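You operate a simulated robot arm through the tools that you are given. There is no shell and no other tool.

Carry out the task below with a simulated robot arm. There is one attempt and no reset: what you move stays moved.

TASK
Stack yellow-band, then red-band sieve, and shake the steel cup's sample through.
Fine: tipped into the top sieve, red-handled arm down; crank over and back, arm up again, cup back in its spot, little spilt. Set down upright: steel cup.

Only the result counts: the job must be done as asked and must still hold three seconds after the hand-in. Knocking over, shifting, dropping, spilling or breaking anything else fails it.

THE ROBOT
A 7-joint arm with a two-finger parallel gripper, fixed in place. Base frame: the origin is at the foot of the arm, x ahead of it, y to its left, z up. Readings come in mm, rad, newtons and seconds.
With the tool pointing down near the work surface it reaches from about 440 to 900 mm from the base axis. Its first joint turns from -0.297 to 2.199 rad. Payload 1.57 kg.
Tool frame: the origin (TCP) lies between the finger pads and is the grasp point; the fingertips stand 30 mm ahead of it; z points along the fingers, y is the line along which they close. The gripper opens to 80 mm. The fingers are 17 mm wide and 12 mm thick; the gripper's body (40 by 82 mm) begins 80 mm behind the TCP.
Orientation is that of the tool frame in the base frame, as [roll, pitch, yaw] about the fixed x, y, z axes, in that order (R = Rz(yaw) Ry(pitch) Rx(roll)). With the fingers straight down and closing along the base's y, the tool's x points along the base's -x, its y along +y and its z along -z.

THE INTERFACE
- The arm moves only by the tool drive_tool. Its argument "commands" is a list of rows, each a list of 7 numbers: the turn, a rotation vector about the tool's x, y, z in units of 6 degrees (1.0 is 6 degrees), then the shift along the tool's x, y, z in units of 20 mm (1.0 is 20 mm), then the closure in counts, from 0 (fully open) to 255 (shut). In form: [[rx, ry, rz, tx, ty, tz, jaw], ...]. A call has 1 to 20 rows; each row shifts and turns the commanded pose from where the row before left it, along the tool's axes as they then stand. A call with a number of a shift or a turn outside -1 to 1 is refused whole. Each row takes 0.2 s and may step no farther than 50 mm and 0.15 rad from the row before; otherwise, or with a gripper value out of range, the whole call is refused. A pose out of reach is approached as far as the arm can. The call stops where the force on the tool passes 90 N (or 10 N more than at its start, if that is more) or the arm is blocked; 0.2 s more then pass. Each finger travels about 45 mm/s and halts on what it meets, pressing with about 27 N; the grip force reading is that of the motor and also rises with nothing between the fingers. The clock runs only during rows and for 0.2 s after the last one: add rows that do not move to give the fingers time. It gives the time, the measured TCP pose, the force on the tool (base axes), the opening and the grip force at its end, in the units of the frame above (readings bear some noise), with the torque about the TCP (base axes, N m) and any sound that the robot's microphone picked up.
- Cameras (640 x 400 px; columns grow to the right, rows downward): "scene" is fixed at [49.9, -647.5, 1700.8]; the picture's right is [0.83, -0.55, 0.00], its down [-0.33, -0.50, -0.80] and it looks along [0.45, 0.67, -0.60] (base axes); focal length 214 px, centre (320, 200). "wrist" rides on the gripper at [72, -7, -122] in the tool frame; the picture's right is [0.09, 1.00, 0.00], its down [-0.84, 0.08, -0.54] and it looks along [-0.54, 0.05, 0.84] (tool axes); focal length 238 px, centre (320, 200). There is no depth. A picture from a camera that has moved, and an enlarged one, comes with that camera's place and axes in the base frame and with its lens.
- camera(camera): a new picture of that camera. It takes no simulated time.
- slide_trunk(by): slides the trunk up (or, below 0, down) by that many mm; the arm rides with it, the base frame stays. It gives what a move gives, with no picture.
- zoom(camera, box): a new picture of the part [left, top, right, bottom] of that camera's present view, enlarged. It takes no simulated time.
- close_job(): hands the job in; it is judged then, once.

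Places have to be worked out from the pictures, the camera data and where the tool is seen. Open the gripper and draw the arm clear of the work before you hand the job in, unless the task says otherwise.

The tools are called by a JSON object that holds its "api" and its "payload". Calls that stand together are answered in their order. drive_tool: Moves the arm, as the interface text tells. Its arguments: {"type":"object","properties":{"commands":{"type":"array"}},"required":["commands"]} The other tools are called the same way: slide_trunk (by) slides the trunk up or down; camera (camera) takes a picture; zoom (camera, box) takes an enlarged picture of a part of a camera's view; close_job () hands the job in.

At the start:

```text
t: 0.0
ee_pos: [457.0, -23.1, 1541.7]
orientation: [3.141, 0.0, -3.141]
ft_force: [-0.1, -0.1, -0.9]
ft_torque: [0.01, 0.01, 0.01]
grip_width: 80.2
finger_force: 0.1
trunk travel left (down, up): [-760.0, 30.0]
```

scene: 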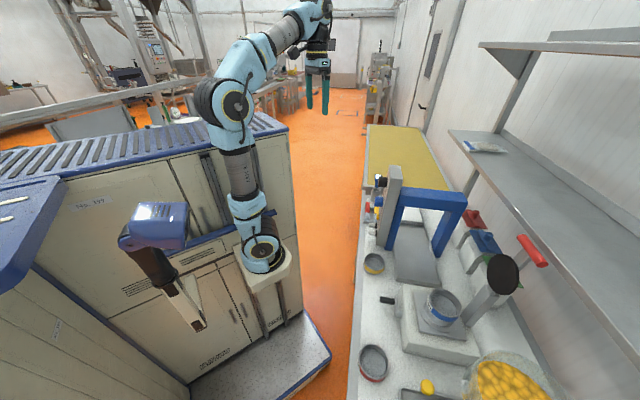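
wrist: 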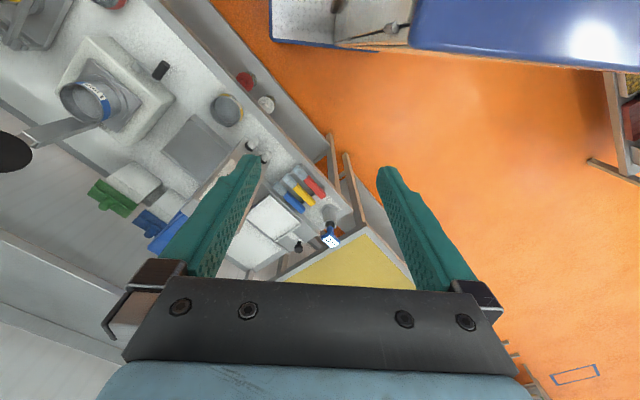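

I start by looking closer at the scene to identify sieves, cup, clamp arm and crank.

{"api": "zoom", "payload": {"camera": "scene", "box": [340, 160, 560, 300]}}

{"api": "zoom", "payload": {"camera": "scene", "box": [340, 260, 560, 400]}}

{"api": "zoom", "payload": {"camera": "wrist", "box": [0, 0, 320, 200]}}

```text
2.86 times, centred on (450, 230) of scene
camera zoom: at [49.9, -647.5, 1700.8], right [0.83, -0.55, 0.0], down [-0.33, -0.5, -0.8], along [0.45, 0.67, -0.6], focal length 613 px, centre (-51, 114)
```

zoom: 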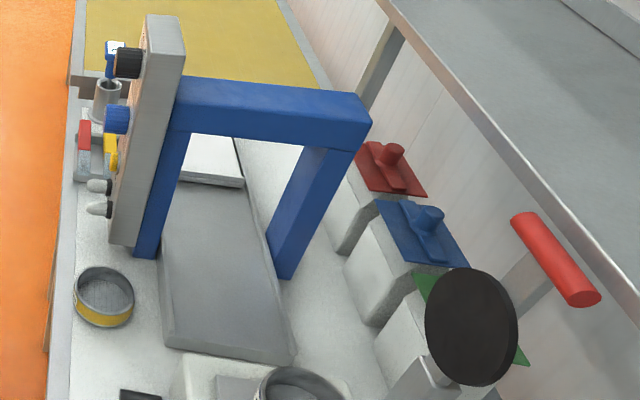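

```text
2.86 times, centred on (450, 330) of scene
camera zoom: at [49.9, -647.5, 1700.8], right [0.83, -0.55, 0.0], down [-0.33, -0.5, -0.8], along [0.45, 0.67, -0.6], focal length 613 px, centre (-51, -171)
```

zoom: 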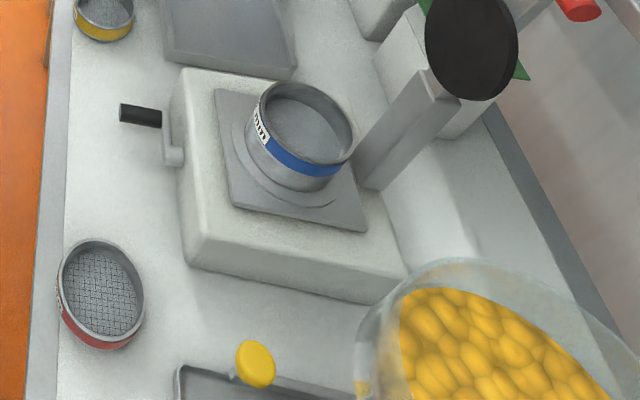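

```text
2.00 times, centred on (160, 100) of wrist
camera zoom: at [384.2, -29.9, 1664.7], right [-0.09, 1.0, 0.0], down [0.84, 0.08, 0.54], along [0.54, 0.05, -0.84], focal length 477 px, centre (640, 400)
```

zoom: 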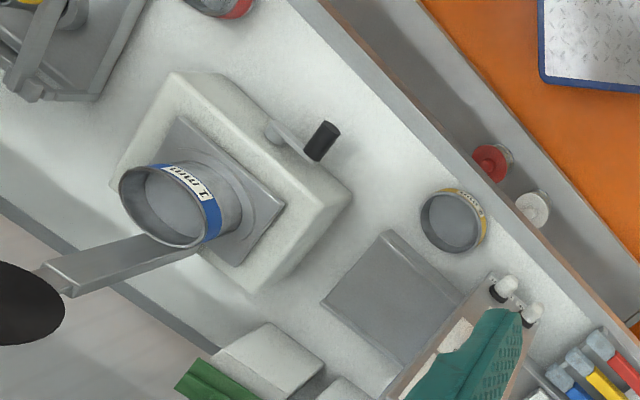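

The yellow-band sieve triangulates to about (569,-293,930) and the red one to about (310,-545,930). I zoom in on the remaining items to find the steel cup, clamp arm, and crank.

{"api": "zoom", "payload": {"camera": "scene", "box": [355, 165, 415, 215]}}

{"api": "zoom", "payload": {"camera": "wrist", "box": [180, 100, 400, 260]}}

{"api": "zoom", "payload": {"camera": "scene", "box": [340, 320, 480, 400]}}

{"api": "zoom", "payload": {"camera": "wrist", "box": [0, 0, 160, 100]}}

{"api": "zoom", "payload": {"camera": "scene", "box": [400, 200, 560, 340]}}

```text
8.00 times, centred on (385, 190) of scene
camera zoom: at [49.9, -647.5, 1700.8], right [0.83, -0.55, 0.0], down [-0.33, -0.5, -0.8], along [0.45, 0.67, -0.6], focal length 1716 px, centre (-200, 280)
```

zoom: 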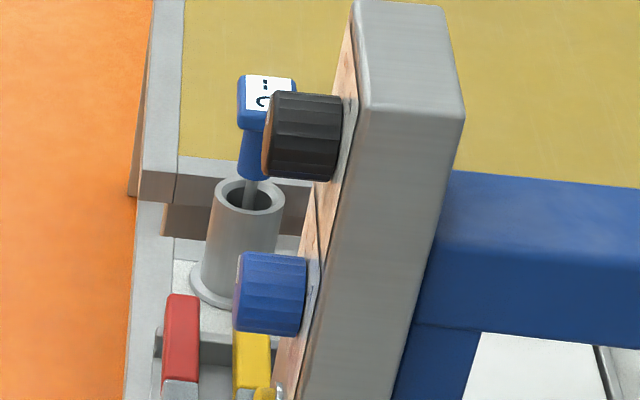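

```text
2.50 times, centred on (290, 180) of wrist
camera zoom: at [384.2, -29.9, 1664.7], right [-0.09, 1.0, 0.0], down [0.84, 0.08, 0.54], along [0.54, 0.05, -0.84], focal length 596 px, centre (395, 250)
```

zoom: 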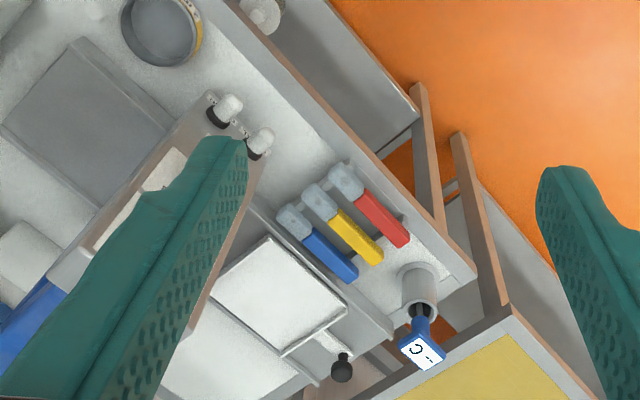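

```text
4.57 times, centred on (410, 360) of scene
camera zoom: at [49.9, -647.5, 1700.8], right [0.83, -0.55, 0.0], down [-0.33, -0.5, -0.8], along [0.45, 0.67, -0.6], focal length 980 px, centre (-91, -531)
```

zoom: 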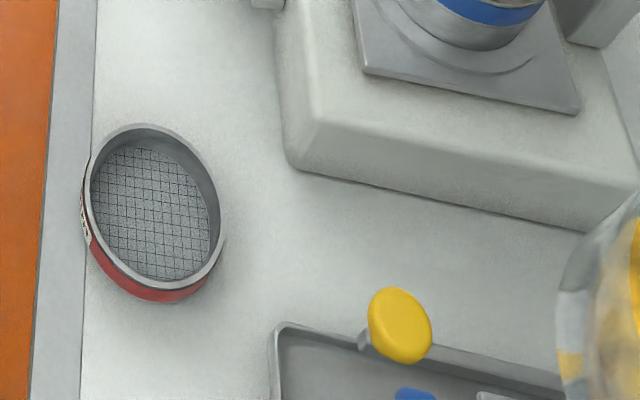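

```text
4.00 times, centred on (80, 50) of wrist
camera zoom: at [384.2, -29.9, 1664.7], right [-0.09, 1.0, 0.0], down [0.84, 0.08, 0.54], along [0.54, 0.05, -0.84], focal length 953 px, centre (1280, 800)
```

zoom: 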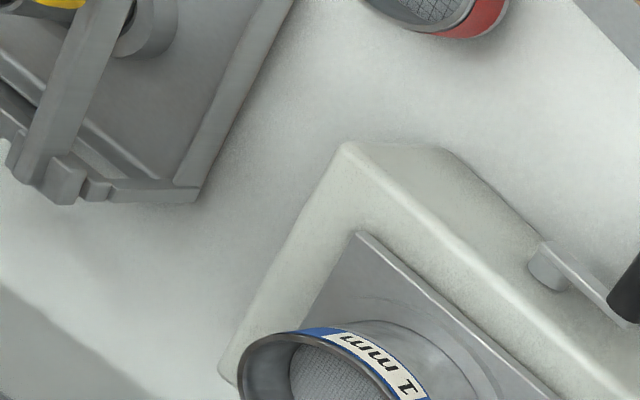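

```text
2.86 times, centred on (480, 270) of scene
camera zoom: at [49.9, -647.5, 1700.8], right [0.83, -0.55, 0.0], down [-0.33, -0.5, -0.8], along [0.45, 0.67, -0.6], focal length 613 px, centre (-137, 0)
```

zoom: 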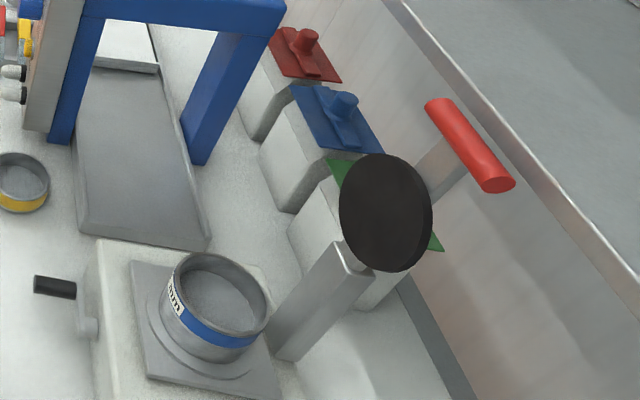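

The steel cup is not visible yet from here. I lower the trunk by 250 mm, where nothing stands below the gripper except open floor, then move toward the bench to survey.

{"api": "slide_trunk", "payload": {"by": -250}}

{"api": "camera", "payload": {"camera": "scene"}}

{"api": "camera", "payload": {"camera": "wrist"}}

```text
t: 2.6
ee_pos: [456.5, -21.8, 1292.3]
orientation: [3.141, 0.001, -3.141]
ft_force: [-0.2, -0.2, 0.8]
ft_torque: [0.01, -0.01, 0.02]
grip_width: 80.0
finger_force: 0.0
trunk travel left (down, up): [-510.0, 280.0]
```

```text
taken
```

scene: 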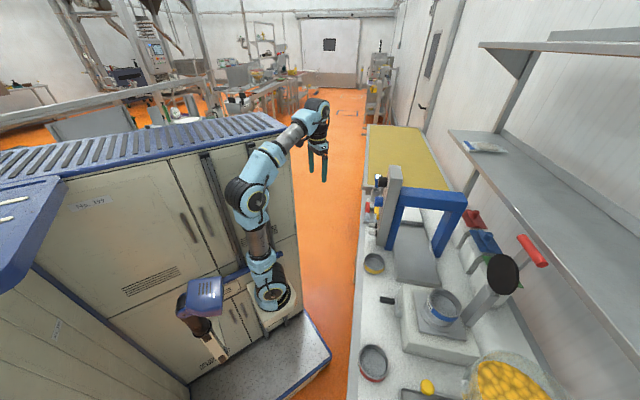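

```text
taken
camera wrist: at [384.1, -29.9, 1414.7], right [-0.09, 1.0, 0.0], down [0.84, 0.08, 0.54], along [0.54, 0.05, -0.84], focal length 238 px, centre (320, 200)
```

wrist: 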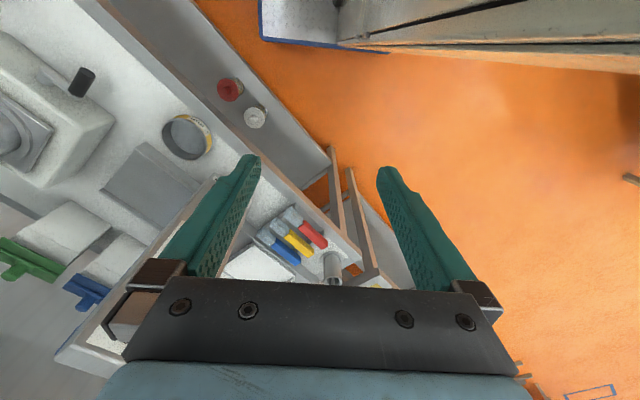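

I move the tool 300 mm toward -y at this safe height to see the shaker side of the bench and to learn the arm's reach.

{"api": "drive_tool", "payload": {"commands": [[0, 0, 0, 0, -1, 0, 0], [0, 0, 0, 0, -1, 0, 0], [0, 0, 0, 0, -1, 0, 0], [0, 0, 0, 0, -1, 0, 0], [0, 0, 0, 0, -1, 0, 0], [0, 0, 0, 0, -1, 0, 0], [0, 0, 0, 0, -1, 0, 0], [0, 0, 0, 0, -1, 0, 0], [0, 0, 0, 0, -1, 0, 0], [0, 0, 0, 0, -1, 0, 0], [0, 0, 0, 0, -1, 0, 0], [0, 0, 0, 0, -1, 0, 0], [0, 0, 0, 0, -1, 0, 0], [0, 0, 0, 0, -1, 0, 0], [0, 0, 0, 0, -1, 0, 0]]}}

{"api": "camera", "payload": {"camera": "wrist"}}

{"api": "camera", "payload": {"camera": "scene"}}

```text
t: 5.8
ee_pos: [455.8, -322.2, 1292.3]
orientation: [-3.142, 0.001, 3.141]
ft_force: [0.6, -0.7, 0.7]
ft_torque: [-0.03, -0.05, 0.01]
grip_width: 80.1
finger_force: 0.1
trunk travel left (down, up): [-510.0, 280.0]
```

```text
taken
camera wrist: at [383.8, -329.1, 1415.3], right [-0.09, 1.0, 0.0], down [0.84, 0.08, 0.54], along [0.54, 0.05, -0.84], focal length 238 px, centre (320, 200)
```

wrist: 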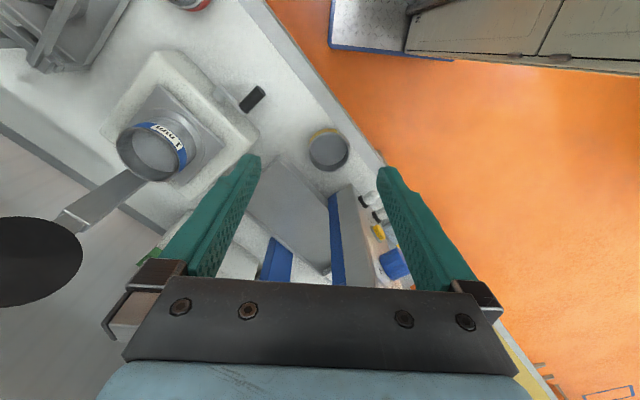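

```text
taken
```

scene: 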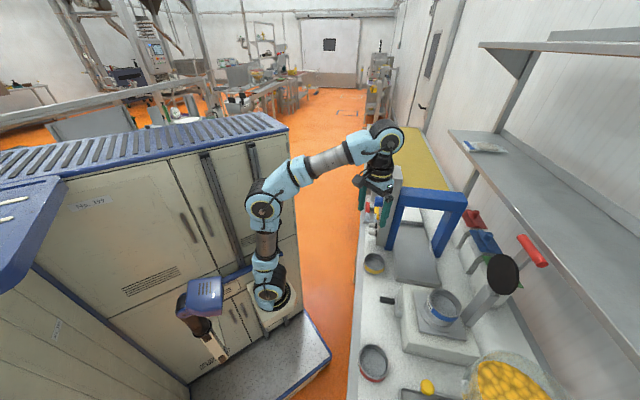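

The arm reaches here fine. I yaw the tool about 54° so the wrist camera looks toward the shaker and the back of the bench.

{"api": "drive_tool", "payload": {"commands": [[0, 0, 1, 0, 0, 0, 0], [0, 0, 1, 0, 0, 0, 0], [0, 0, 1, 0, 0, 0, 0], [0, 0, 1, 0, 0, 0, 0], [0, 0, 1, 0, 0, 0, 0], [0, 0, 1, 0, 0, 0, 0], [0, 0, 1, 0, 0, 0, 0], [0, 0, 1, 0, 0, 0, 0], [0, 0, 1, 0, 0, 0, 0]]}}

{"api": "camera", "payload": {"camera": "wrist"}}

```text
t: 7.8
ee_pos: [456.5, -322.9, 1292.0]
orientation: [3.142, 0.0, 2.197]
ft_force: [0.1, 0.8, -0.5]
ft_torque: [0.0, 0.0, 0.05]
grip_width: 79.9
finger_force: 0.1
trunk travel left (down, up): [-510.0, 280.0]
```

```text
taken
camera wrist: at [408.6, -268.5, 1414.0], right [0.75, 0.66, 0.0], down [0.55, -0.63, 0.54], along [0.36, -0.41, -0.84], focal length 238 px, centre (320, 200)
```

wrist: 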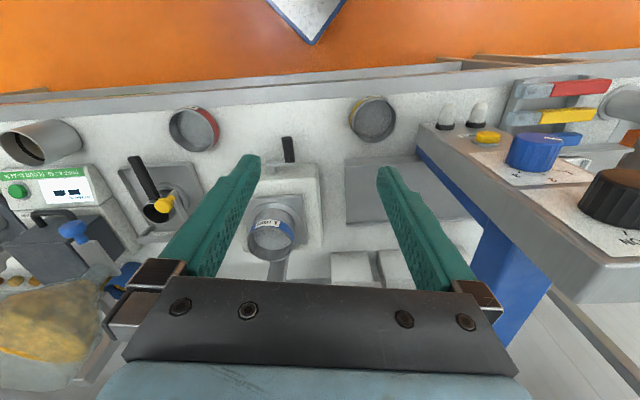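

There's a steel cup-like cylinder at the left with a balance next to it. I zoom in.

{"api": "zoom", "payload": {"camera": "wrist", "box": [0, 90, 240, 240]}}

{"api": "zoom", "payload": {"camera": "wrist", "box": [160, 80, 420, 280]}}

```text
2.67 times, centred on (120, 165) of wrist
camera zoom: at [408.6, -268.5, 1414.0], right [0.75, 0.66, 0.0], down [0.55, -0.63, 0.54], along [0.36, -0.41, -0.84], focal length 636 px, centre (853, 293)
```

zoom: 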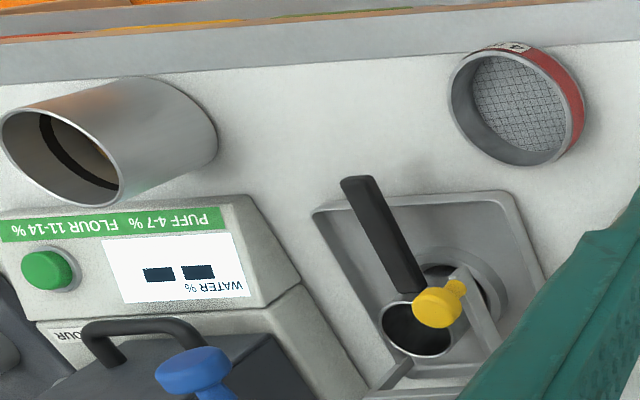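

```text
2.00 times, centred on (290, 180) of wrist
camera zoom: at [408.6, -268.5, 1414.0], right [0.75, 0.66, 0.0], down [0.55, -0.63, 0.54], along [0.36, -0.41, -0.84], focal length 477 px, centre (380, 240)
```

zoom: 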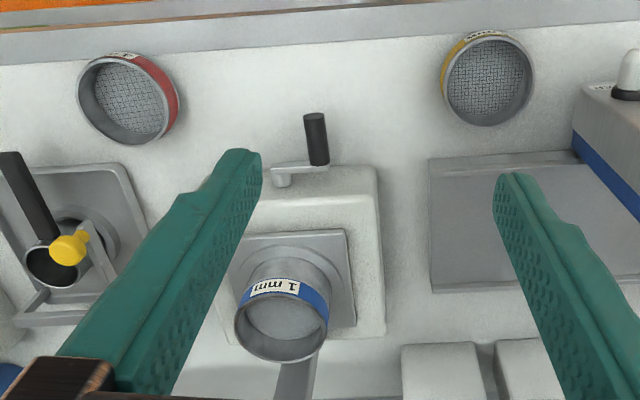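

A small steel cup with a black handle sits in a tray station near (334,-781,950), and a taller cylinder stands further left. I move closer to view them properly.

{"api": "drive_tool", "payload": {"commands": [[0, 0, 0, -0.515, -0.99, 0, 0], [0, 0, 0, -0.515, -0.99, 0, 0], [0, 0, 0, -0.515, -0.99, 0, 0], [0, 0, 0, -0.515, -0.99, 0, 0], [0, 0, 0, -0.515, -0.99, 0, 0], [0, 0, 0, -0.515, -0.99, 0, 0], [0, 0, 0, -0.515, -0.99, 0, 0], [0, 0, 0, -0.515, -0.99, 0, 0], [0, 0, 0, -0.515, -0.99, 0, 0], [0, 0, 0, -0.515, -0.99, 0, 0]]}}

{"api": "camera", "payload": {"camera": "wrist"}}

{"api": "zoom", "payload": {"camera": "wrist", "box": [0, 60, 280, 260]}}

```text
t: 10.0
ee_pos: [352.5, -519.5, 1284.0]
orientation: [-3.14, 0.004, 2.2]
ft_force: [0.2, 0.2, 0.5]
ft_torque: [-0.01, -0.01, 0.02]
grip_width: 80.0
finger_force: 0.1
out of reach, approached as far as the arm can: row 9, 10
trunk travel left (down, up): [-510.0, 280.0]
```

```text
taken
camera wrist: at [304.5, -464.7, 1405.0], right [0.75, 0.66, 0.0], down [0.55, -0.63, 0.55], along [0.36, -0.41, -0.84], focal length 238 px, centre (320, 200)
```

wrist: 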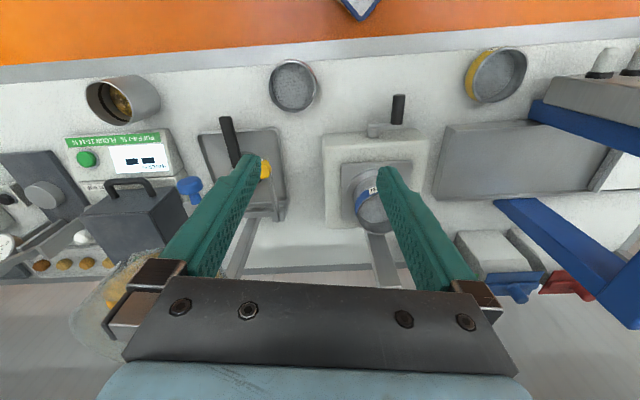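

```text
2.00 times, centred on (140, 160) of wrist
camera zoom: at [304.5, -464.7, 1405.0], right [0.75, 0.66, 0.0], down [0.55, -0.63, 0.55], along [0.36, -0.41, -0.84], focal length 477 px, centre (680, 280)
```

zoom: 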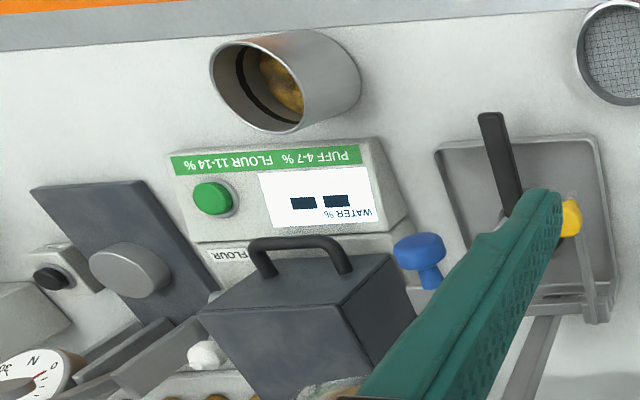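

The tall cylinder holds a yellowish sample, so it's the steel cup with its rim near (91,-766,976). I lower the trunk another 150 mm to gain reach and look again.

{"api": "slide_trunk", "payload": {"by": -150}}

{"api": "camera", "payload": {"camera": "wrist"}}

{"api": "camera", "payload": {"camera": "scene"}}

```text
t: 11.7
ee_pos: [352.9, -519.5, 1133.1]
orientation: [3.141, 0.005, 2.197]
ft_force: [-0.1, -0.8, 0.0]
ft_torque: [0.0, -0.03, 0.02]
grip_width: 80.2
finger_force: 0.1
trunk travel left (down, up): [-360.0, 430.0]
```

```text
taken
camera wrist: at [304.5, -464.7, 1255.1], right [0.75, 0.66, 0.0], down [0.55, -0.63, 0.55], along [0.36, -0.41, -0.84], focal length 238 px, centre (320, 200)
```

wrist: 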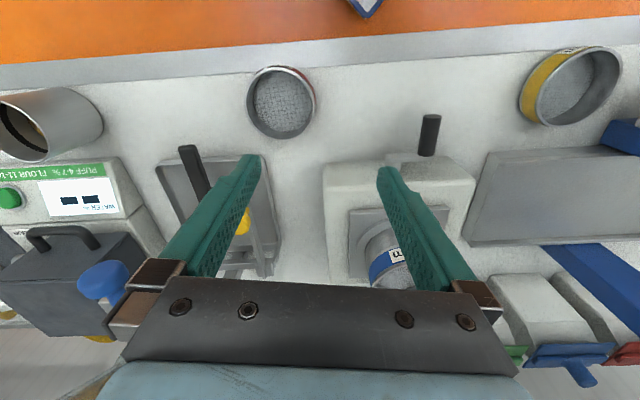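

```text
taken
```

scene: 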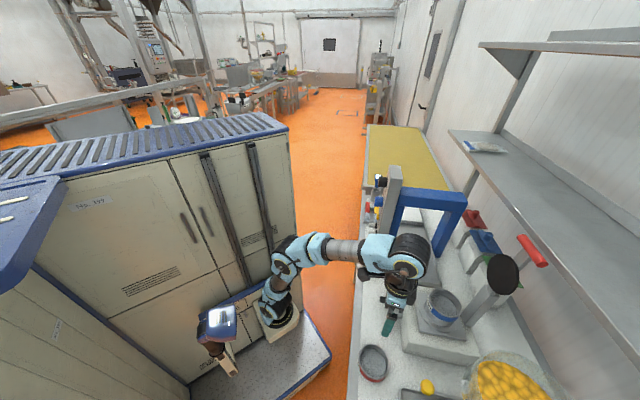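

I zoom in on the red sieve and cup to measure rim centres, diameters, and heights.

{"api": "zoom", "payload": {"camera": "wrist", "box": [220, 50, 340, 150]}}

{"api": "zoom", "payload": {"camera": "wrist", "box": [500, 30, 640, 150]}}

{"api": "zoom", "payload": {"camera": "wrist", "box": [0, 60, 160, 180]}}

{"api": "zoom", "payload": {"camera": "wrist", "box": [310, 100, 490, 300]}}

```text
4.00 times, centred on (280, 100) of wrist
camera zoom: at [304.5, -464.7, 1255.1], right [0.75, 0.66, 0.0], down [0.55, -0.63, 0.55], along [0.36, -0.41, -0.84], focal length 953 px, centre (480, 600)
```

zoom: 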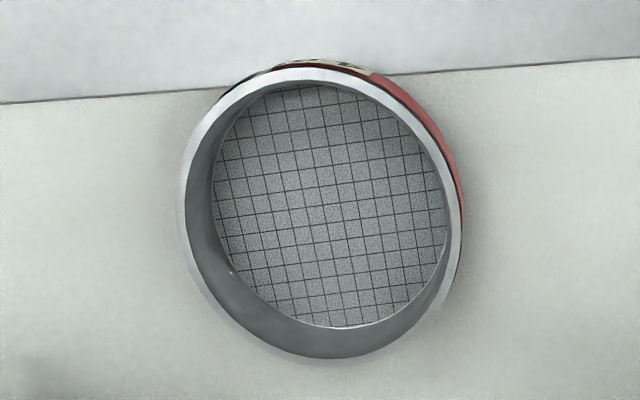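

```text
3.33 times, centred on (570, 90) of wrist
camera zoom: at [304.5, -464.7, 1255.1], right [0.75, 0.66, 0.0], down [0.55, -0.63, 0.55], along [0.36, -0.41, -0.84], focal length 794 px, centre (-513, 567)
```

zoom: 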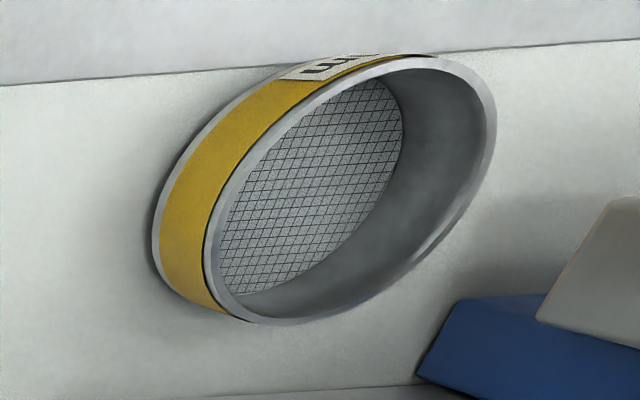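

```text
3.33 times, centred on (80, 120) of wrist
camera zoom: at [304.5, -464.7, 1255.1], right [0.75, 0.66, 0.0], down [0.55, -0.63, 0.55], along [0.36, -0.41, -0.84], focal length 794 px, centre (1120, 467)
```

zoom: 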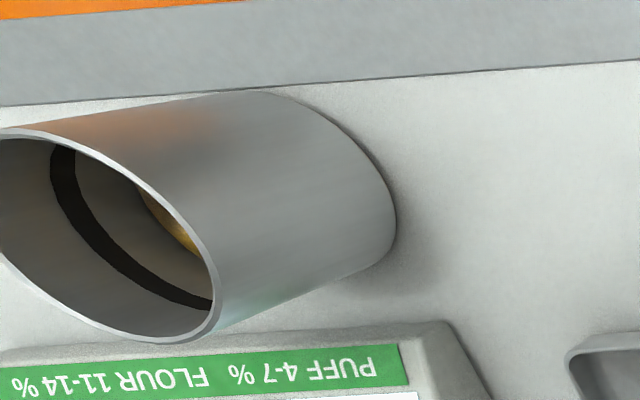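

```text
2.00 times, centred on (400, 200) of wrist
camera zoom: at [304.5, -464.7, 1255.1], right [0.75, 0.66, 0.0], down [0.55, -0.63, 0.55], along [0.36, -0.41, -0.84], focal length 477 px, centre (160, 200)
```

zoom: 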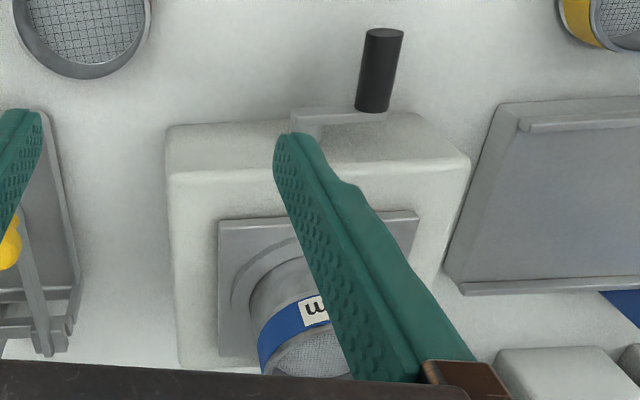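

Red sieve rim is about 88 mm across at (308,-543,942); the cup is about 72 mm across. I shift the tool along the bench so that the shaker comes between the fingers for a clear look.

{"api": "drive_tool", "payload": {"commands": [[0, 0, 0, 0.3, 0.95, -0.5, 0], [0, 0, 0, 0.3, 0.95, -0.5, 0], [0, 0, 0, 0.3, 0.95, -0.5, 0], [0, 0, 0, 0.3, 0.95, -0.5, 0], [0, 0, 0, 0.3, 0.95, -0.5, 0], [0, 0, 0, 0, 0.95, -0.5, 0], [0, 0, 0, 0, 0.95, -0.5, 0]]}}

{"api": "camera", "payload": {"camera": "wrist"}}

{"api": "zoom", "payload": {"camera": "wrist", "box": [200, 40, 460, 290]}}

```text
t: 13.3
ee_pos: [435.8, -402.8, 1146.7]
orientation: [3.141, 0.007, 2.196]
ft_force: [-0.3, 0.2, -0.6]
ft_torque: [0.04, -0.02, -0.02]
grip_width: 80.2
finger_force: 0.1
out of reach, approached as far as the arm can: row 1, 2, 3, 4, 5, 6, 7
trunk travel left (down, up): [-360.0, 430.0]
```

```text
taken
camera wrist: at [387.3, -348.8, 1267.9], right [0.75, 0.66, 0.0], down [0.55, -0.63, 0.55], along [0.36, -0.41, -0.84], focal length 238 px, centre (320, 200)
```

wrist: 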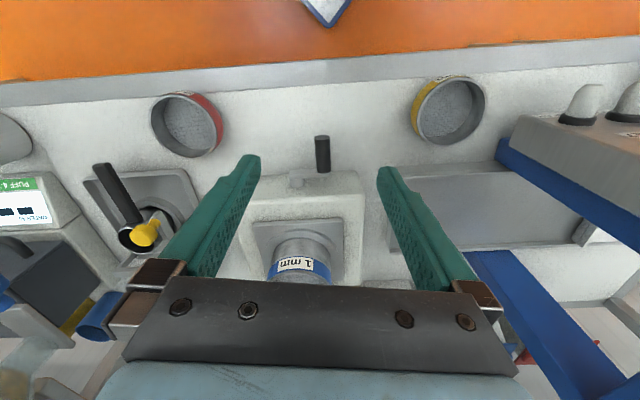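

```text
1.60 times, centred on (330, 165) of wrist
camera zoom: at [387.3, -348.8, 1267.9], right [0.75, 0.66, 0.0], down [0.55, -0.63, 0.55], along [0.36, -0.41, -0.84], focal length 381 px, centre (304, 256)
```

zoom: 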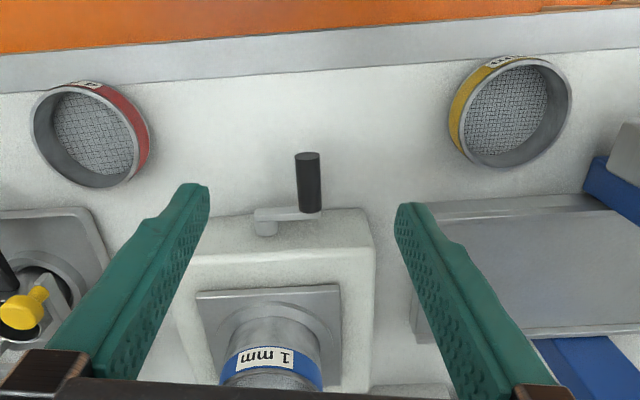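

The reach limit now is vertical, so the trunk is too low for tool-down work high up. I raise the trunk by 200 mm and look again.

{"api": "slide_trunk", "payload": {"by": 200}}

{"api": "drive_tool", "payload": {"commands": [[0, 0, 0, 0, 0, 0.5, 0], [0, 0, 0, 0, 0, 1, 0], [0, 0, 0, 0, 0, 1, 0]]}}

{"api": "camera", "payload": {"camera": "wrist"}}

{"api": "camera", "payload": {"camera": "scene"}}

```text
t: 15.5
ee_pos: [435.1, -403.1, 1347.1]
orientation: [-3.142, 0.009, 2.199]
ft_force: [0.0, 0.8, -0.3]
ft_torque: [-0.03, -0.01, 0.01]
grip_width: 80.1
finger_force: 0.1
trunk travel left (down, up): [-560.0, 230.0]
```

```text
t: 16.3
ee_pos: [435.6, -403.4, 1298.2]
orientation: [-3.141, 0.009, 2.199]
ft_force: [-0.5, -0.2, -0.5]
ft_torque: [-0.01, 0.03, 0.0]
grip_width: 80.0
finger_force: 0.0
trunk travel left (down, up): [-560.0, 230.0]
```

```text
taken
camera wrist: at [387.0, -348.5, 1419.3], right [0.75, 0.66, 0.0], down [0.55, -0.63, 0.55], along [0.36, -0.41, -0.84], focal length 238 px, centre (320, 200)
```

wrist: 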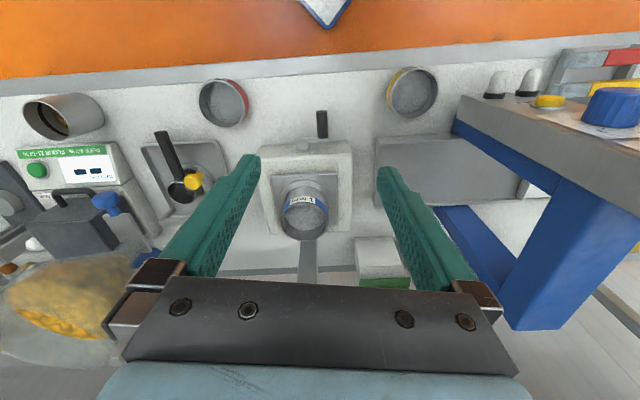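

```text
taken
```

scene: 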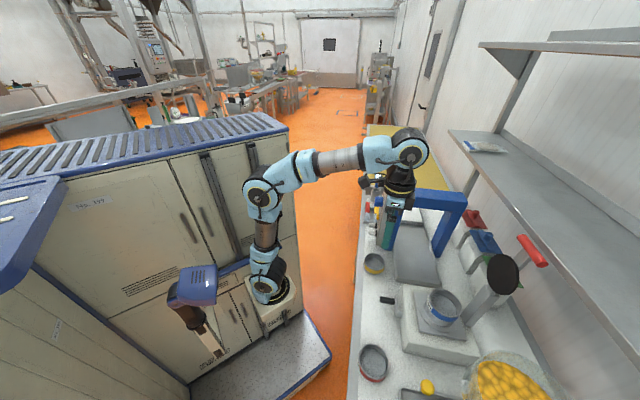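

Good view of the shaker now. I zoom for accurate measurement.

{"api": "zoom", "payload": {"camera": "wrist", "box": [240, 90, 400, 290]}}

{"api": "zoom", "payload": {"camera": "wrist", "box": [180, 50, 260, 150]}}

{"api": "zoom", "payload": {"camera": "wrist", "box": [370, 50, 450, 130]}}

{"api": "zoom", "payload": {"camera": "wrist", "box": [0, 70, 240, 240]}}

```text
2.00 times, centred on (320, 190) of wrist
camera zoom: at [387.0, -348.5, 1419.3], right [0.75, 0.66, 0.0], down [0.55, -0.63, 0.55], along [0.36, -0.41, -0.84], focal length 477 px, centre (320, 220)
```

zoom: 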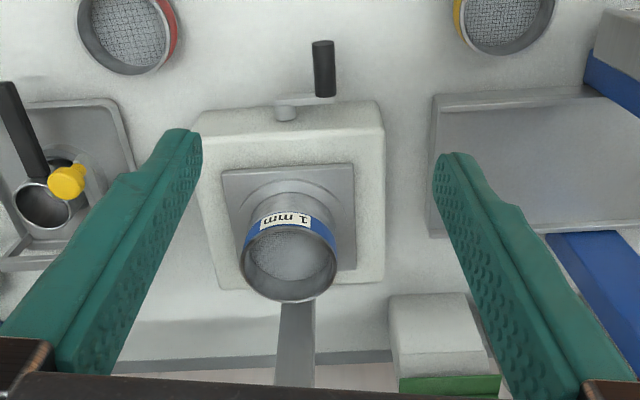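

```text
4.00 times, centred on (220, 100) of wrist
camera zoom: at [387.0, -348.5, 1419.3], right [0.75, 0.66, 0.0], down [0.55, -0.63, 0.55], along [0.36, -0.41, -0.84], focal length 953 px, centre (720, 600)
```

zoom: 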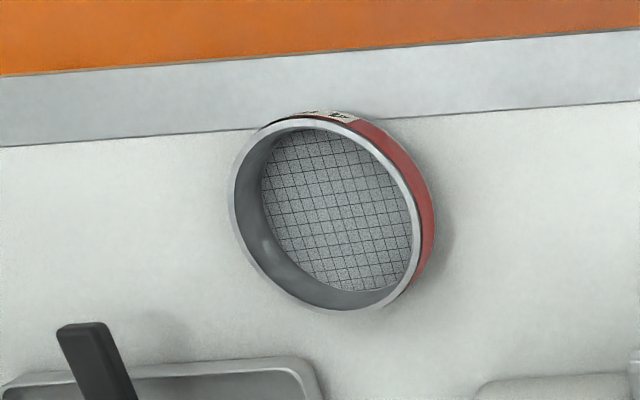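

```text
5.00 times, centred on (410, 90) of wrist
camera zoom: at [387.0, -348.5, 1419.3], right [0.75, 0.66, 0.0], down [0.55, -0.63, 0.55], along [0.36, -0.41, -0.84], focal length 1192 px, centre (-130, 750)
```

zoom: 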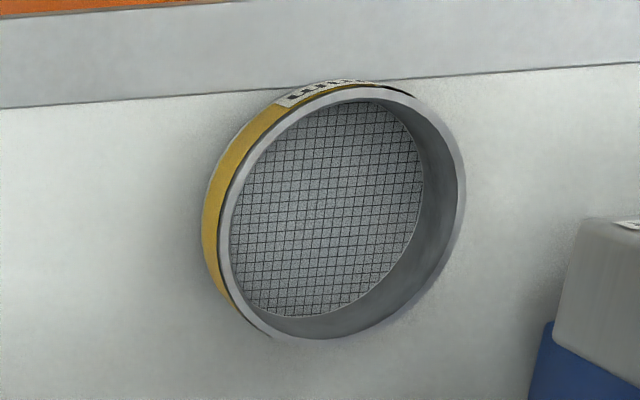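

```text
2.35 times, centred on (120, 155) of wrist
camera zoom: at [387.0, -348.5, 1419.3], right [0.75, 0.66, 0.0], down [0.55, -0.63, 0.55], along [0.36, -0.41, -0.84], focal length 561 px, centre (791, 306)
```

zoom: 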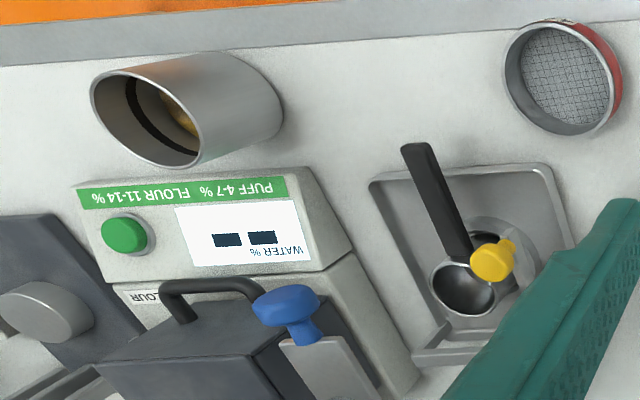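

Working out from views: bench axes are at 45° (a=(0.707,0.707) along, p=(0.707,-0.707) into the bench); the blue 1 mm sieve rim is at about (548,-576,1067), yellow at (570.5,-288,930), red at (307,-545,931). I first go above the yellow sieve's wall on its shaker side with the closing axis along the bench.

{"api": "drive_tool", "payload": {"commands": [[0, 0, -0.75, 0, 0, 0, 0], [0, 0, -0.75, 0, 0, 0, 0], [0, 0, 0, -0.0986, 0.953, 0.9, 0], [0, 0, 0, -0.0986, 0.953, 0.9, 0], [0, 0, 0, -0.0986, 0.953, 0.9, 0], [0, 0, 0, -0.0986, 0.953, 0.9, 0], [0, 0, 0, -0.0986, 0.953, 0.9, 0], [0, 0, 0, -0.0986, 0.953, 0.9, 0], [0, 0, 0, -0.0986, 0.953, 0.9, 0], [0, 0, 0, 0, 0, 1, 0], [0, 0, 0, 0, 0, 1, 0], [0, 0, 0, 0, 0, 1, 0]]}}

{"api": "camera", "payload": {"camera": "wrist"}}

{"api": "camera", "payload": {"camera": "scene"}}

```text
t: 18.9
ee_pos: [542.6, -322.0, 1107.9]
orientation: [-3.139, 0.008, 2.357]
ft_force: [0.1, -0.8, 0.7]
ft_torque: [0.01, -0.02, 0.01]
grip_width: 80.0
finger_force: 0.0
trunk travel left (down, up): [-560.0, 230.0]
```

```text
taken
camera wrist: at [485.8, -274.1, 1230.2], right [0.64, 0.77, 0.0], down [0.64, -0.53, 0.55], along [0.42, -0.35, -0.84], focal length 238 px, centre (320, 200)
```

wrist: 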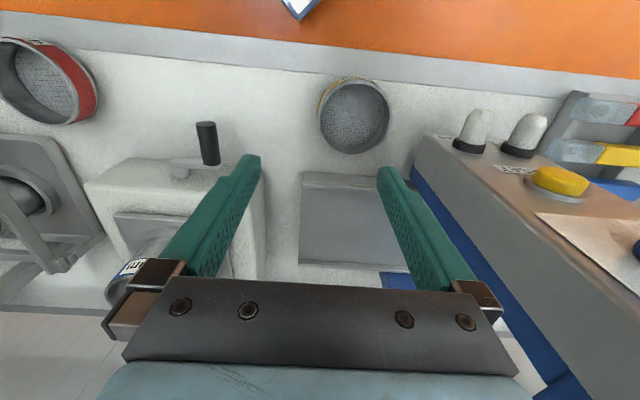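

```text
taken
```

scene: 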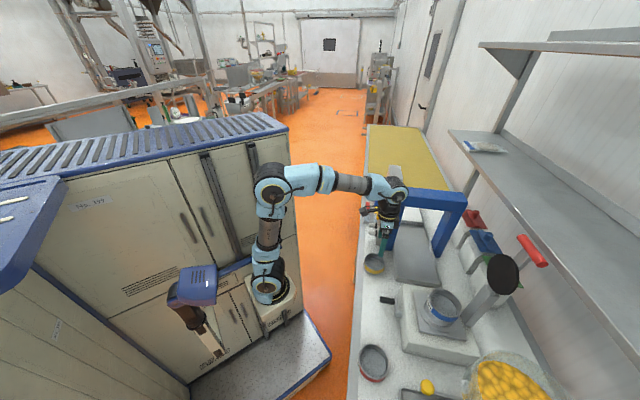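

The sieve centre re-measures at (569.5,-289). I correct by a few mm and descend most of the way, straddling the near wall.

{"api": "drive_tool", "payload": {"commands": [[0, 0, 0, 0.22, -0.06, 0, 0], [0, 0, 0, 0, 0, 1, 0], [0, 0, 0, 0, 0, 1, 0], [0, 0, 0, 0, 0, 1, 0], [0, 0, 0, 0, 0, 1, 0], [0, 0, 0, 0, 0, 1, 0], [0, 0, 0, 0, 0, 1, 0]]}}

{"api": "camera", "payload": {"camera": "wrist"}}

{"api": "zoom", "payload": {"camera": "wrist", "box": [240, 60, 440, 220]}}

```text
t: 20.5
ee_pos: [538.0, -318.4, 991.4]
orientation: [-3.141, 0.006, 2.357]
ft_force: [0.1, -0.6, 0.2]
ft_torque: [-0.04, -0.01, -0.02]
grip_width: 80.2
finger_force: 0.1
trunk travel left (down, up): [-560.0, 230.0]
```

```text
taken
camera wrist: at [482.6, -272.6, 1112.1], right [0.64, 0.77, 0.0], down [0.64, -0.53, 0.55], along [0.42, -0.35, -0.84], focal length 238 px, centre (320, 200)
```

wrist: 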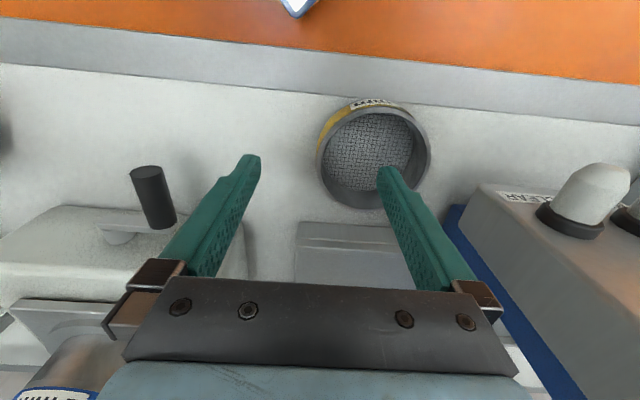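

```text
2.50 times, centred on (340, 140) of wrist
camera zoom: at [482.6, -272.6, 1112.1], right [0.64, 0.77, 0.0], down [0.64, -0.53, 0.55], along [0.42, -0.35, -0.84], focal length 596 px, centre (270, 350)
```

zoom: 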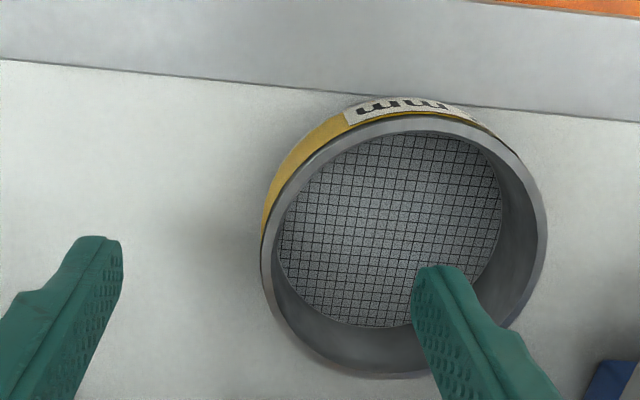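

The wall sits right under the TCP (sieve centre at (570.6,-289)). I descend the last 45 mm and close on the wall.

{"api": "drive_tool", "payload": {"commands": [[0, 0, 0, -0.1, 0, 0.75, 0], [0, 0, 0, 0, 0, 0.75, 0], [0, 0, 0, 0, 0, 0.75, 0], [0, 0, 0, 0, 0, 0, 0]]}}

{"api": "zoom", "payload": {"camera": "wrist", "box": [240, 60, 440, 220]}}

```text
t: 21.5
ee_pos: [539.0, -321.7, 944.7]
orientation: [-3.139, 0.006, 2.355]
ft_force: [0.3, 0.6, 0.1]
ft_torque: [0.0, -0.03, 0.0]
grip_width: 79.8
finger_force: 0.2
trunk travel left (down, up): [-560.0, 230.0]
```

```text
2.50 times, centred on (340, 140) of wrist
camera zoom: at [483.6, -275.0, 1066.8], right [0.64, 0.77, 0.0], down [0.64, -0.53, 0.55], along [0.42, -0.35, -0.84], focal length 596 px, centre (270, 350)
```

zoom: 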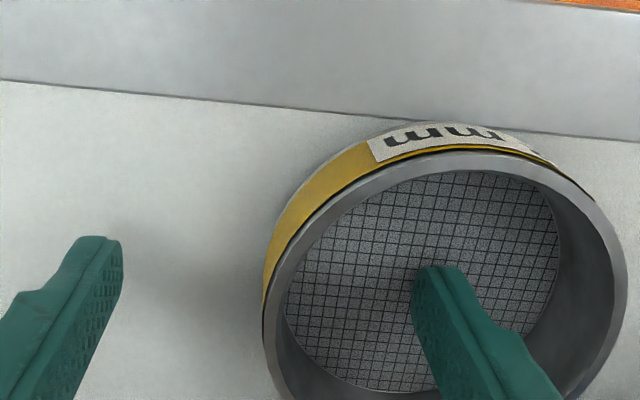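

The finger tip is inside above the mesh with no contact force. I close the gripper on the wall.

{"api": "drive_tool", "payload": {"commands": [[0, 0, 0, 0, 0, 0, 120], [0, 0, 0, 0, 0, 0, 200], [0, 0, 0, 0, 0, 0, 255], [0, 0, 0, 0, 0, 0, 255], [0, 0, 0, 0, 0, 0, 255], [0, 0, 0, 0, 0, 0, 255], [0, 0, 0, 0, 0, 0, 255], [0, 0, 0, 0, 0, 0, 255]]}}

{"api": "zoom", "payload": {"camera": "wrist", "box": [240, 60, 440, 220]}}

```text
t: 23.3
ee_pos: [539.8, -322.0, 943.9]
orientation: [-3.14, 0.009, 2.356]
ft_force: [-0.4, 1.1, 2.9]
ft_torque: [0.21, -0.16, 0.05]
grip_width: 4.1
finger_force: 24.8
trunk travel left (down, up): [-560.0, 230.0]
```

```text
2.50 times, centred on (340, 140) of wrist
camera zoom: at [483.6, -274.9, 1067.2], right [0.64, 0.77, 0.0], down [0.64, -0.53, 0.55], along [0.42, -0.35, -0.84], focal length 596 px, centre (270, 350)
```

zoom: 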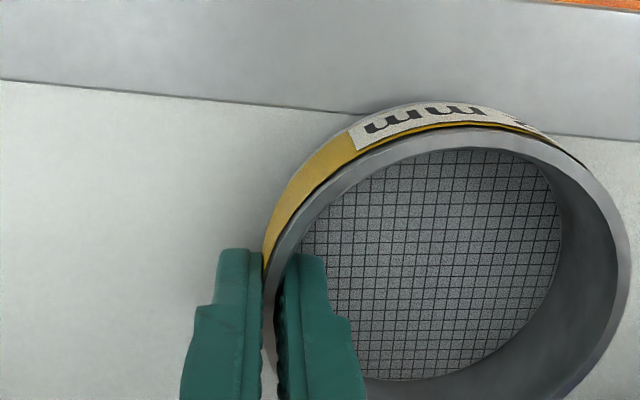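

Gripped with a 4.1 mm wall between pads. I lift gently 60 mm and check the hold.

{"api": "drive_tool", "payload": {"commands": [[0, 0, 0, 0, 0, -0.3, 255], [0, 0, 0, 0, 0, -0.5, 255], [0, 0, 0, 0, 0, -0.7, 255], [0, 0, 0, 0, 0, -0.8, 255], [0, 0, 0, 0, 0, -0.7, 255]]}}

{"api": "camera", "payload": {"camera": "wrist"}}

{"api": "zoom", "payload": {"camera": "scene", "box": [340, 190, 480, 300]}}

```text
t: 24.5
ee_pos: [537.8, -321.1, 1004.6]
orientation: [-3.139, 0.008, 2.356]
ft_force: [0.0, -0.5, -1.4]
ft_torque: [-0.03, 0.03, 0.02]
grip_width: 4.2
finger_force: 24.3
trunk travel left (down, up): [-560.0, 230.0]
```

```text
taken
camera wrist: at [481.8, -274.6, 1127.0], right [0.64, 0.77, 0.0], down [0.64, -0.53, 0.55], along [0.42, -0.35, -0.84], focal length 238 px, centre (320, 200)
```

wrist: 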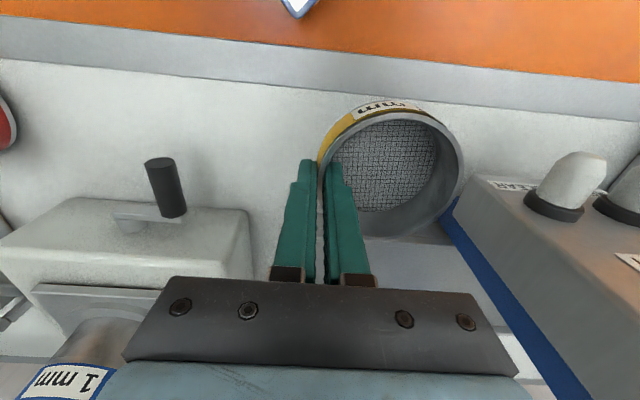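

```text
3.64 times, centred on (410, 245) of scene
camera zoom: at [49.9, -647.5, 1700.8], right [0.83, -0.55, 0.0], down [-0.33, -0.5, -0.8], along [0.45, 0.67, -0.6], focal length 780 px, centre (-7, 36)
```

zoom: 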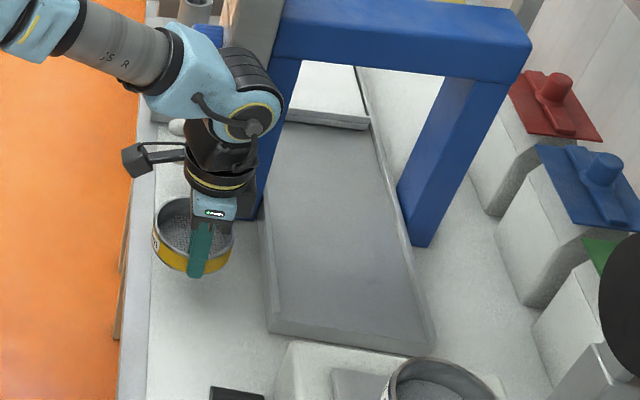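

The sieve is held level and weighs ~1.4 N. I zoom to measure its centre relative to the tool before carrying it.

{"api": "zoom", "payload": {"camera": "wrist", "box": [300, 90, 480, 250]}}

```text
2.50 times, centred on (390, 170) of wrist
camera zoom: at [481.8, -274.6, 1127.0], right [0.64, 0.77, 0.0], down [0.64, -0.53, 0.55], along [0.42, -0.35, -0.84], focal length 596 px, centre (145, 275)
```

zoom: 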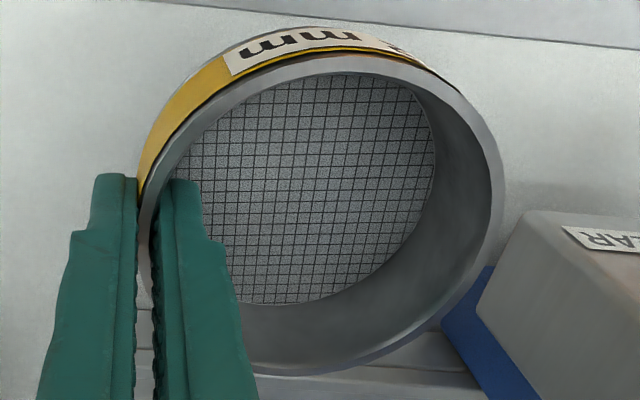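

Sieve is centred about 44 mm from the TCP along +a. I raise the trunk by 155 mm, which lifts the tool clear and also improves reach over the shaker.

{"api": "slide_trunk", "payload": {"by": 160}}

{"api": "drive_tool", "payload": {"commands": [[0, 0, 0, -0.5, -0.5, 0, 255], [0, 0, 0, -0.8, -0.9, 0, 255], [0, 0, 0, -0.8, -0.95, 0, 255], [0, 0, 0, -0.8, -0.95, 0, 255], [0, 0, 0, -0.8, -0.95, 0, 255], [0, 0, 0, -0.8, -0.95, 0, 255], [0, 0, 0, -0.8, -0.95, 0, 255], [0, 0, 0, -0.8, -0.95, 0, 255], [0, 0, 0, -0.6, -0.95, 0, 255], [0, 0, 0, -0.3, -0.9, 0, 255], [0, 0, 0, 0, 0, 0, 255]]}}

{"api": "camera", "payload": {"camera": "wrist"}}

{"api": "zoom", "payload": {"camera": "scene", "box": [360, 210, 540, 350]}}

```text
t: 26.3
ee_pos: [538.8, -321.1, 1164.5]
orientation: [-3.14, 0.008, 2.355]
ft_force: [0.4, 0.6, -1.1]
ft_torque: [-0.03, 0.03, -0.01]
grip_width: 3.7
finger_force: 24.7
trunk travel left (down, up): [-720.0, 70.0]
```

```text
t: 28.7
ee_pos: [511.2, -544.9, 1167.8]
orientation: [-3.14, 0.006, 2.356]
ft_force: [0.1, -1.3, -0.6]
ft_torque: [0.0, 0.04, 0.03]
grip_width: 3.8
finger_force: 24.4
trunk travel left (down, up): [-720.0, 70.0]
```

```text
taken
camera wrist: at [454.0, -499.6, 1289.9], right [0.64, 0.77, 0.0], down [0.64, -0.53, 0.55], along [0.42, -0.35, -0.84], focal length 238 px, centre (320, 200)
```

wrist: 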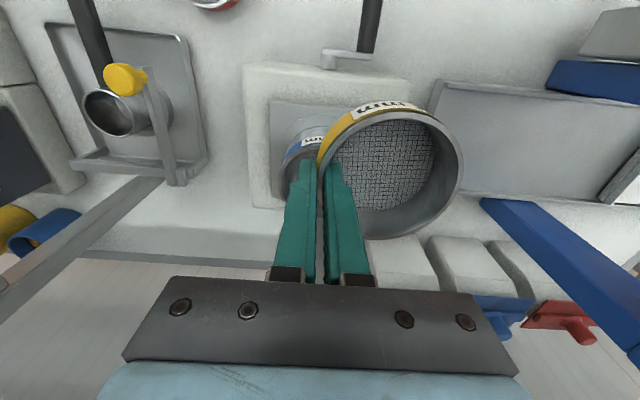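

```text
2.86 times, centred on (450, 280) of scene
camera zoom: at [49.9, -647.5, 1700.8], right [0.83, -0.55, 0.0], down [-0.33, -0.5, -0.8], along [0.45, 0.67, -0.6], focal length 613 px, centre (-51, -29)
```

zoom: 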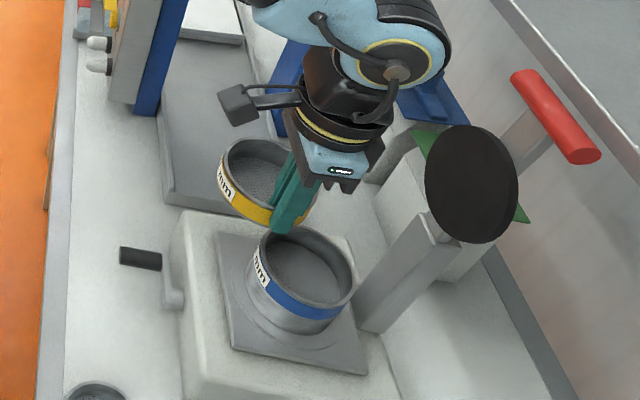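

The blue sieve is now just to the left beneath the held one. I move over it (about 40 mm along -a and 48 mm into the bench), staying high.

{"api": "drive_tool", "payload": {"commands": [[0, 0, 0, -0.8, -0.6, 0, 255], [0, 0, 0, -0.8, -0.7, 0, 255], [0, 0, 0, -0.8, -0.7, 0, 255], [0, 0, 0, 0, 0, 0, 255]]}}

{"api": "camera", "payload": {"camera": "wrist"}}

{"api": "zoom", "payload": {"camera": "scene", "box": [360, 210, 540, 350]}}

```text
t: 29.7
ee_pos: [516.4, -609.3, 1166.6]
orientation: [-3.137, 0.008, 2.357]
ft_force: [-0.4, 0.2, -1.0]
ft_torque: [-0.04, 0.03, 0.03]
grip_width: 3.9
finger_force: 24.4
trunk travel left (down, up): [-720.0, 70.0]
```

```text
taken
camera wrist: at [460.3, -562.9, 1289.8], right [0.64, 0.77, 0.0], down [0.64, -0.53, 0.55], along [0.42, -0.35, -0.84], focal length 238 px, centre (320, 200)
```

wrist: 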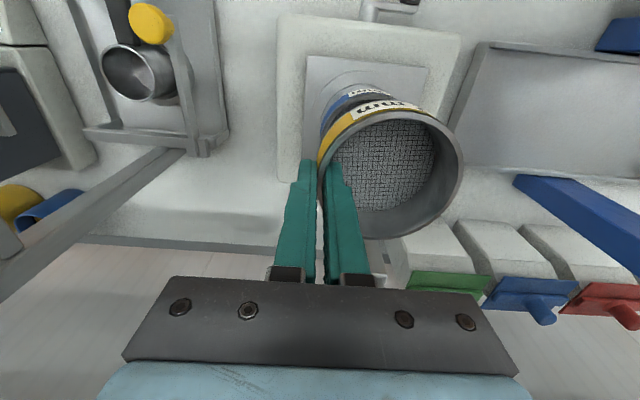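

```text
2.86 times, centred on (450, 280) of scene
camera zoom: at [49.9, -647.5, 1700.8], right [0.83, -0.55, 0.0], down [-0.33, -0.5, -0.8], along [0.45, 0.67, -0.6], focal length 613 px, centre (-51, -29)
```

zoom: 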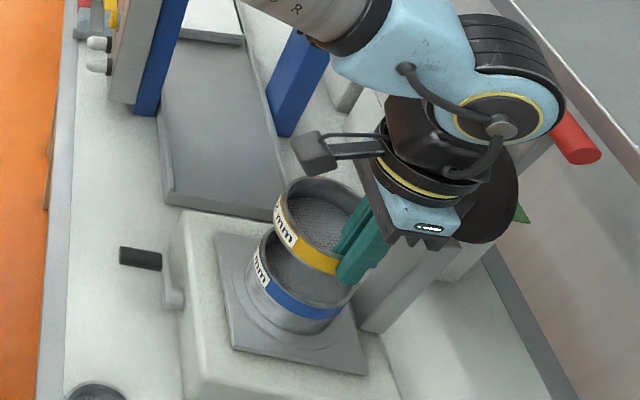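

Aligned roughly over the stack. I zoom both cameras to check the relative alignment of the yellow and blue rims.

{"api": "zoom", "payload": {"camera": "wrist", "box": [290, 60, 480, 250]}}

{"api": "zoom", "payload": {"camera": "scene", "box": [415, 250, 495, 330]}}

```text
2.11 times, centred on (385, 155) of wrist
camera zoom: at [460.3, -562.9, 1289.8], right [0.64, 0.77, 0.0], down [0.64, -0.53, 0.55], along [0.42, -0.35, -0.84], focal length 502 px, centre (183, 295)
```

zoom: 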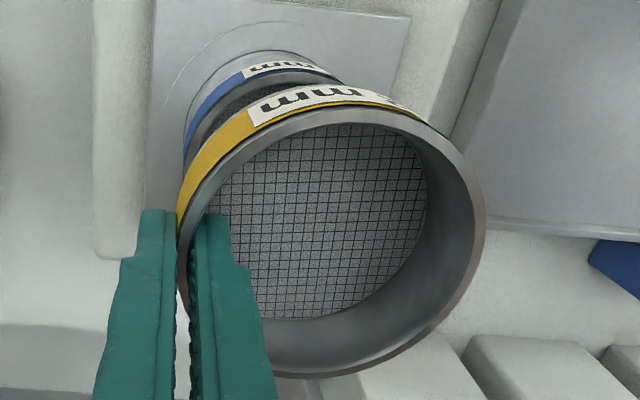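

```text
5.00 times, centred on (455, 290) of scene
camera zoom: at [49.9, -647.5, 1700.8], right [0.83, -0.55, 0.0], down [-0.33, -0.5, -0.8], along [0.45, 0.67, -0.6], focal length 1072 px, centre (-355, -250)
```

zoom: 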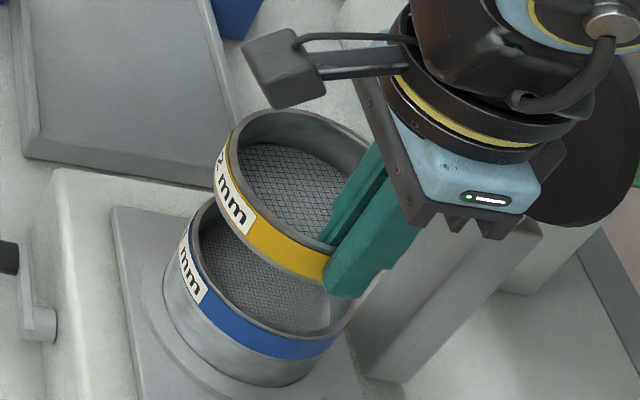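

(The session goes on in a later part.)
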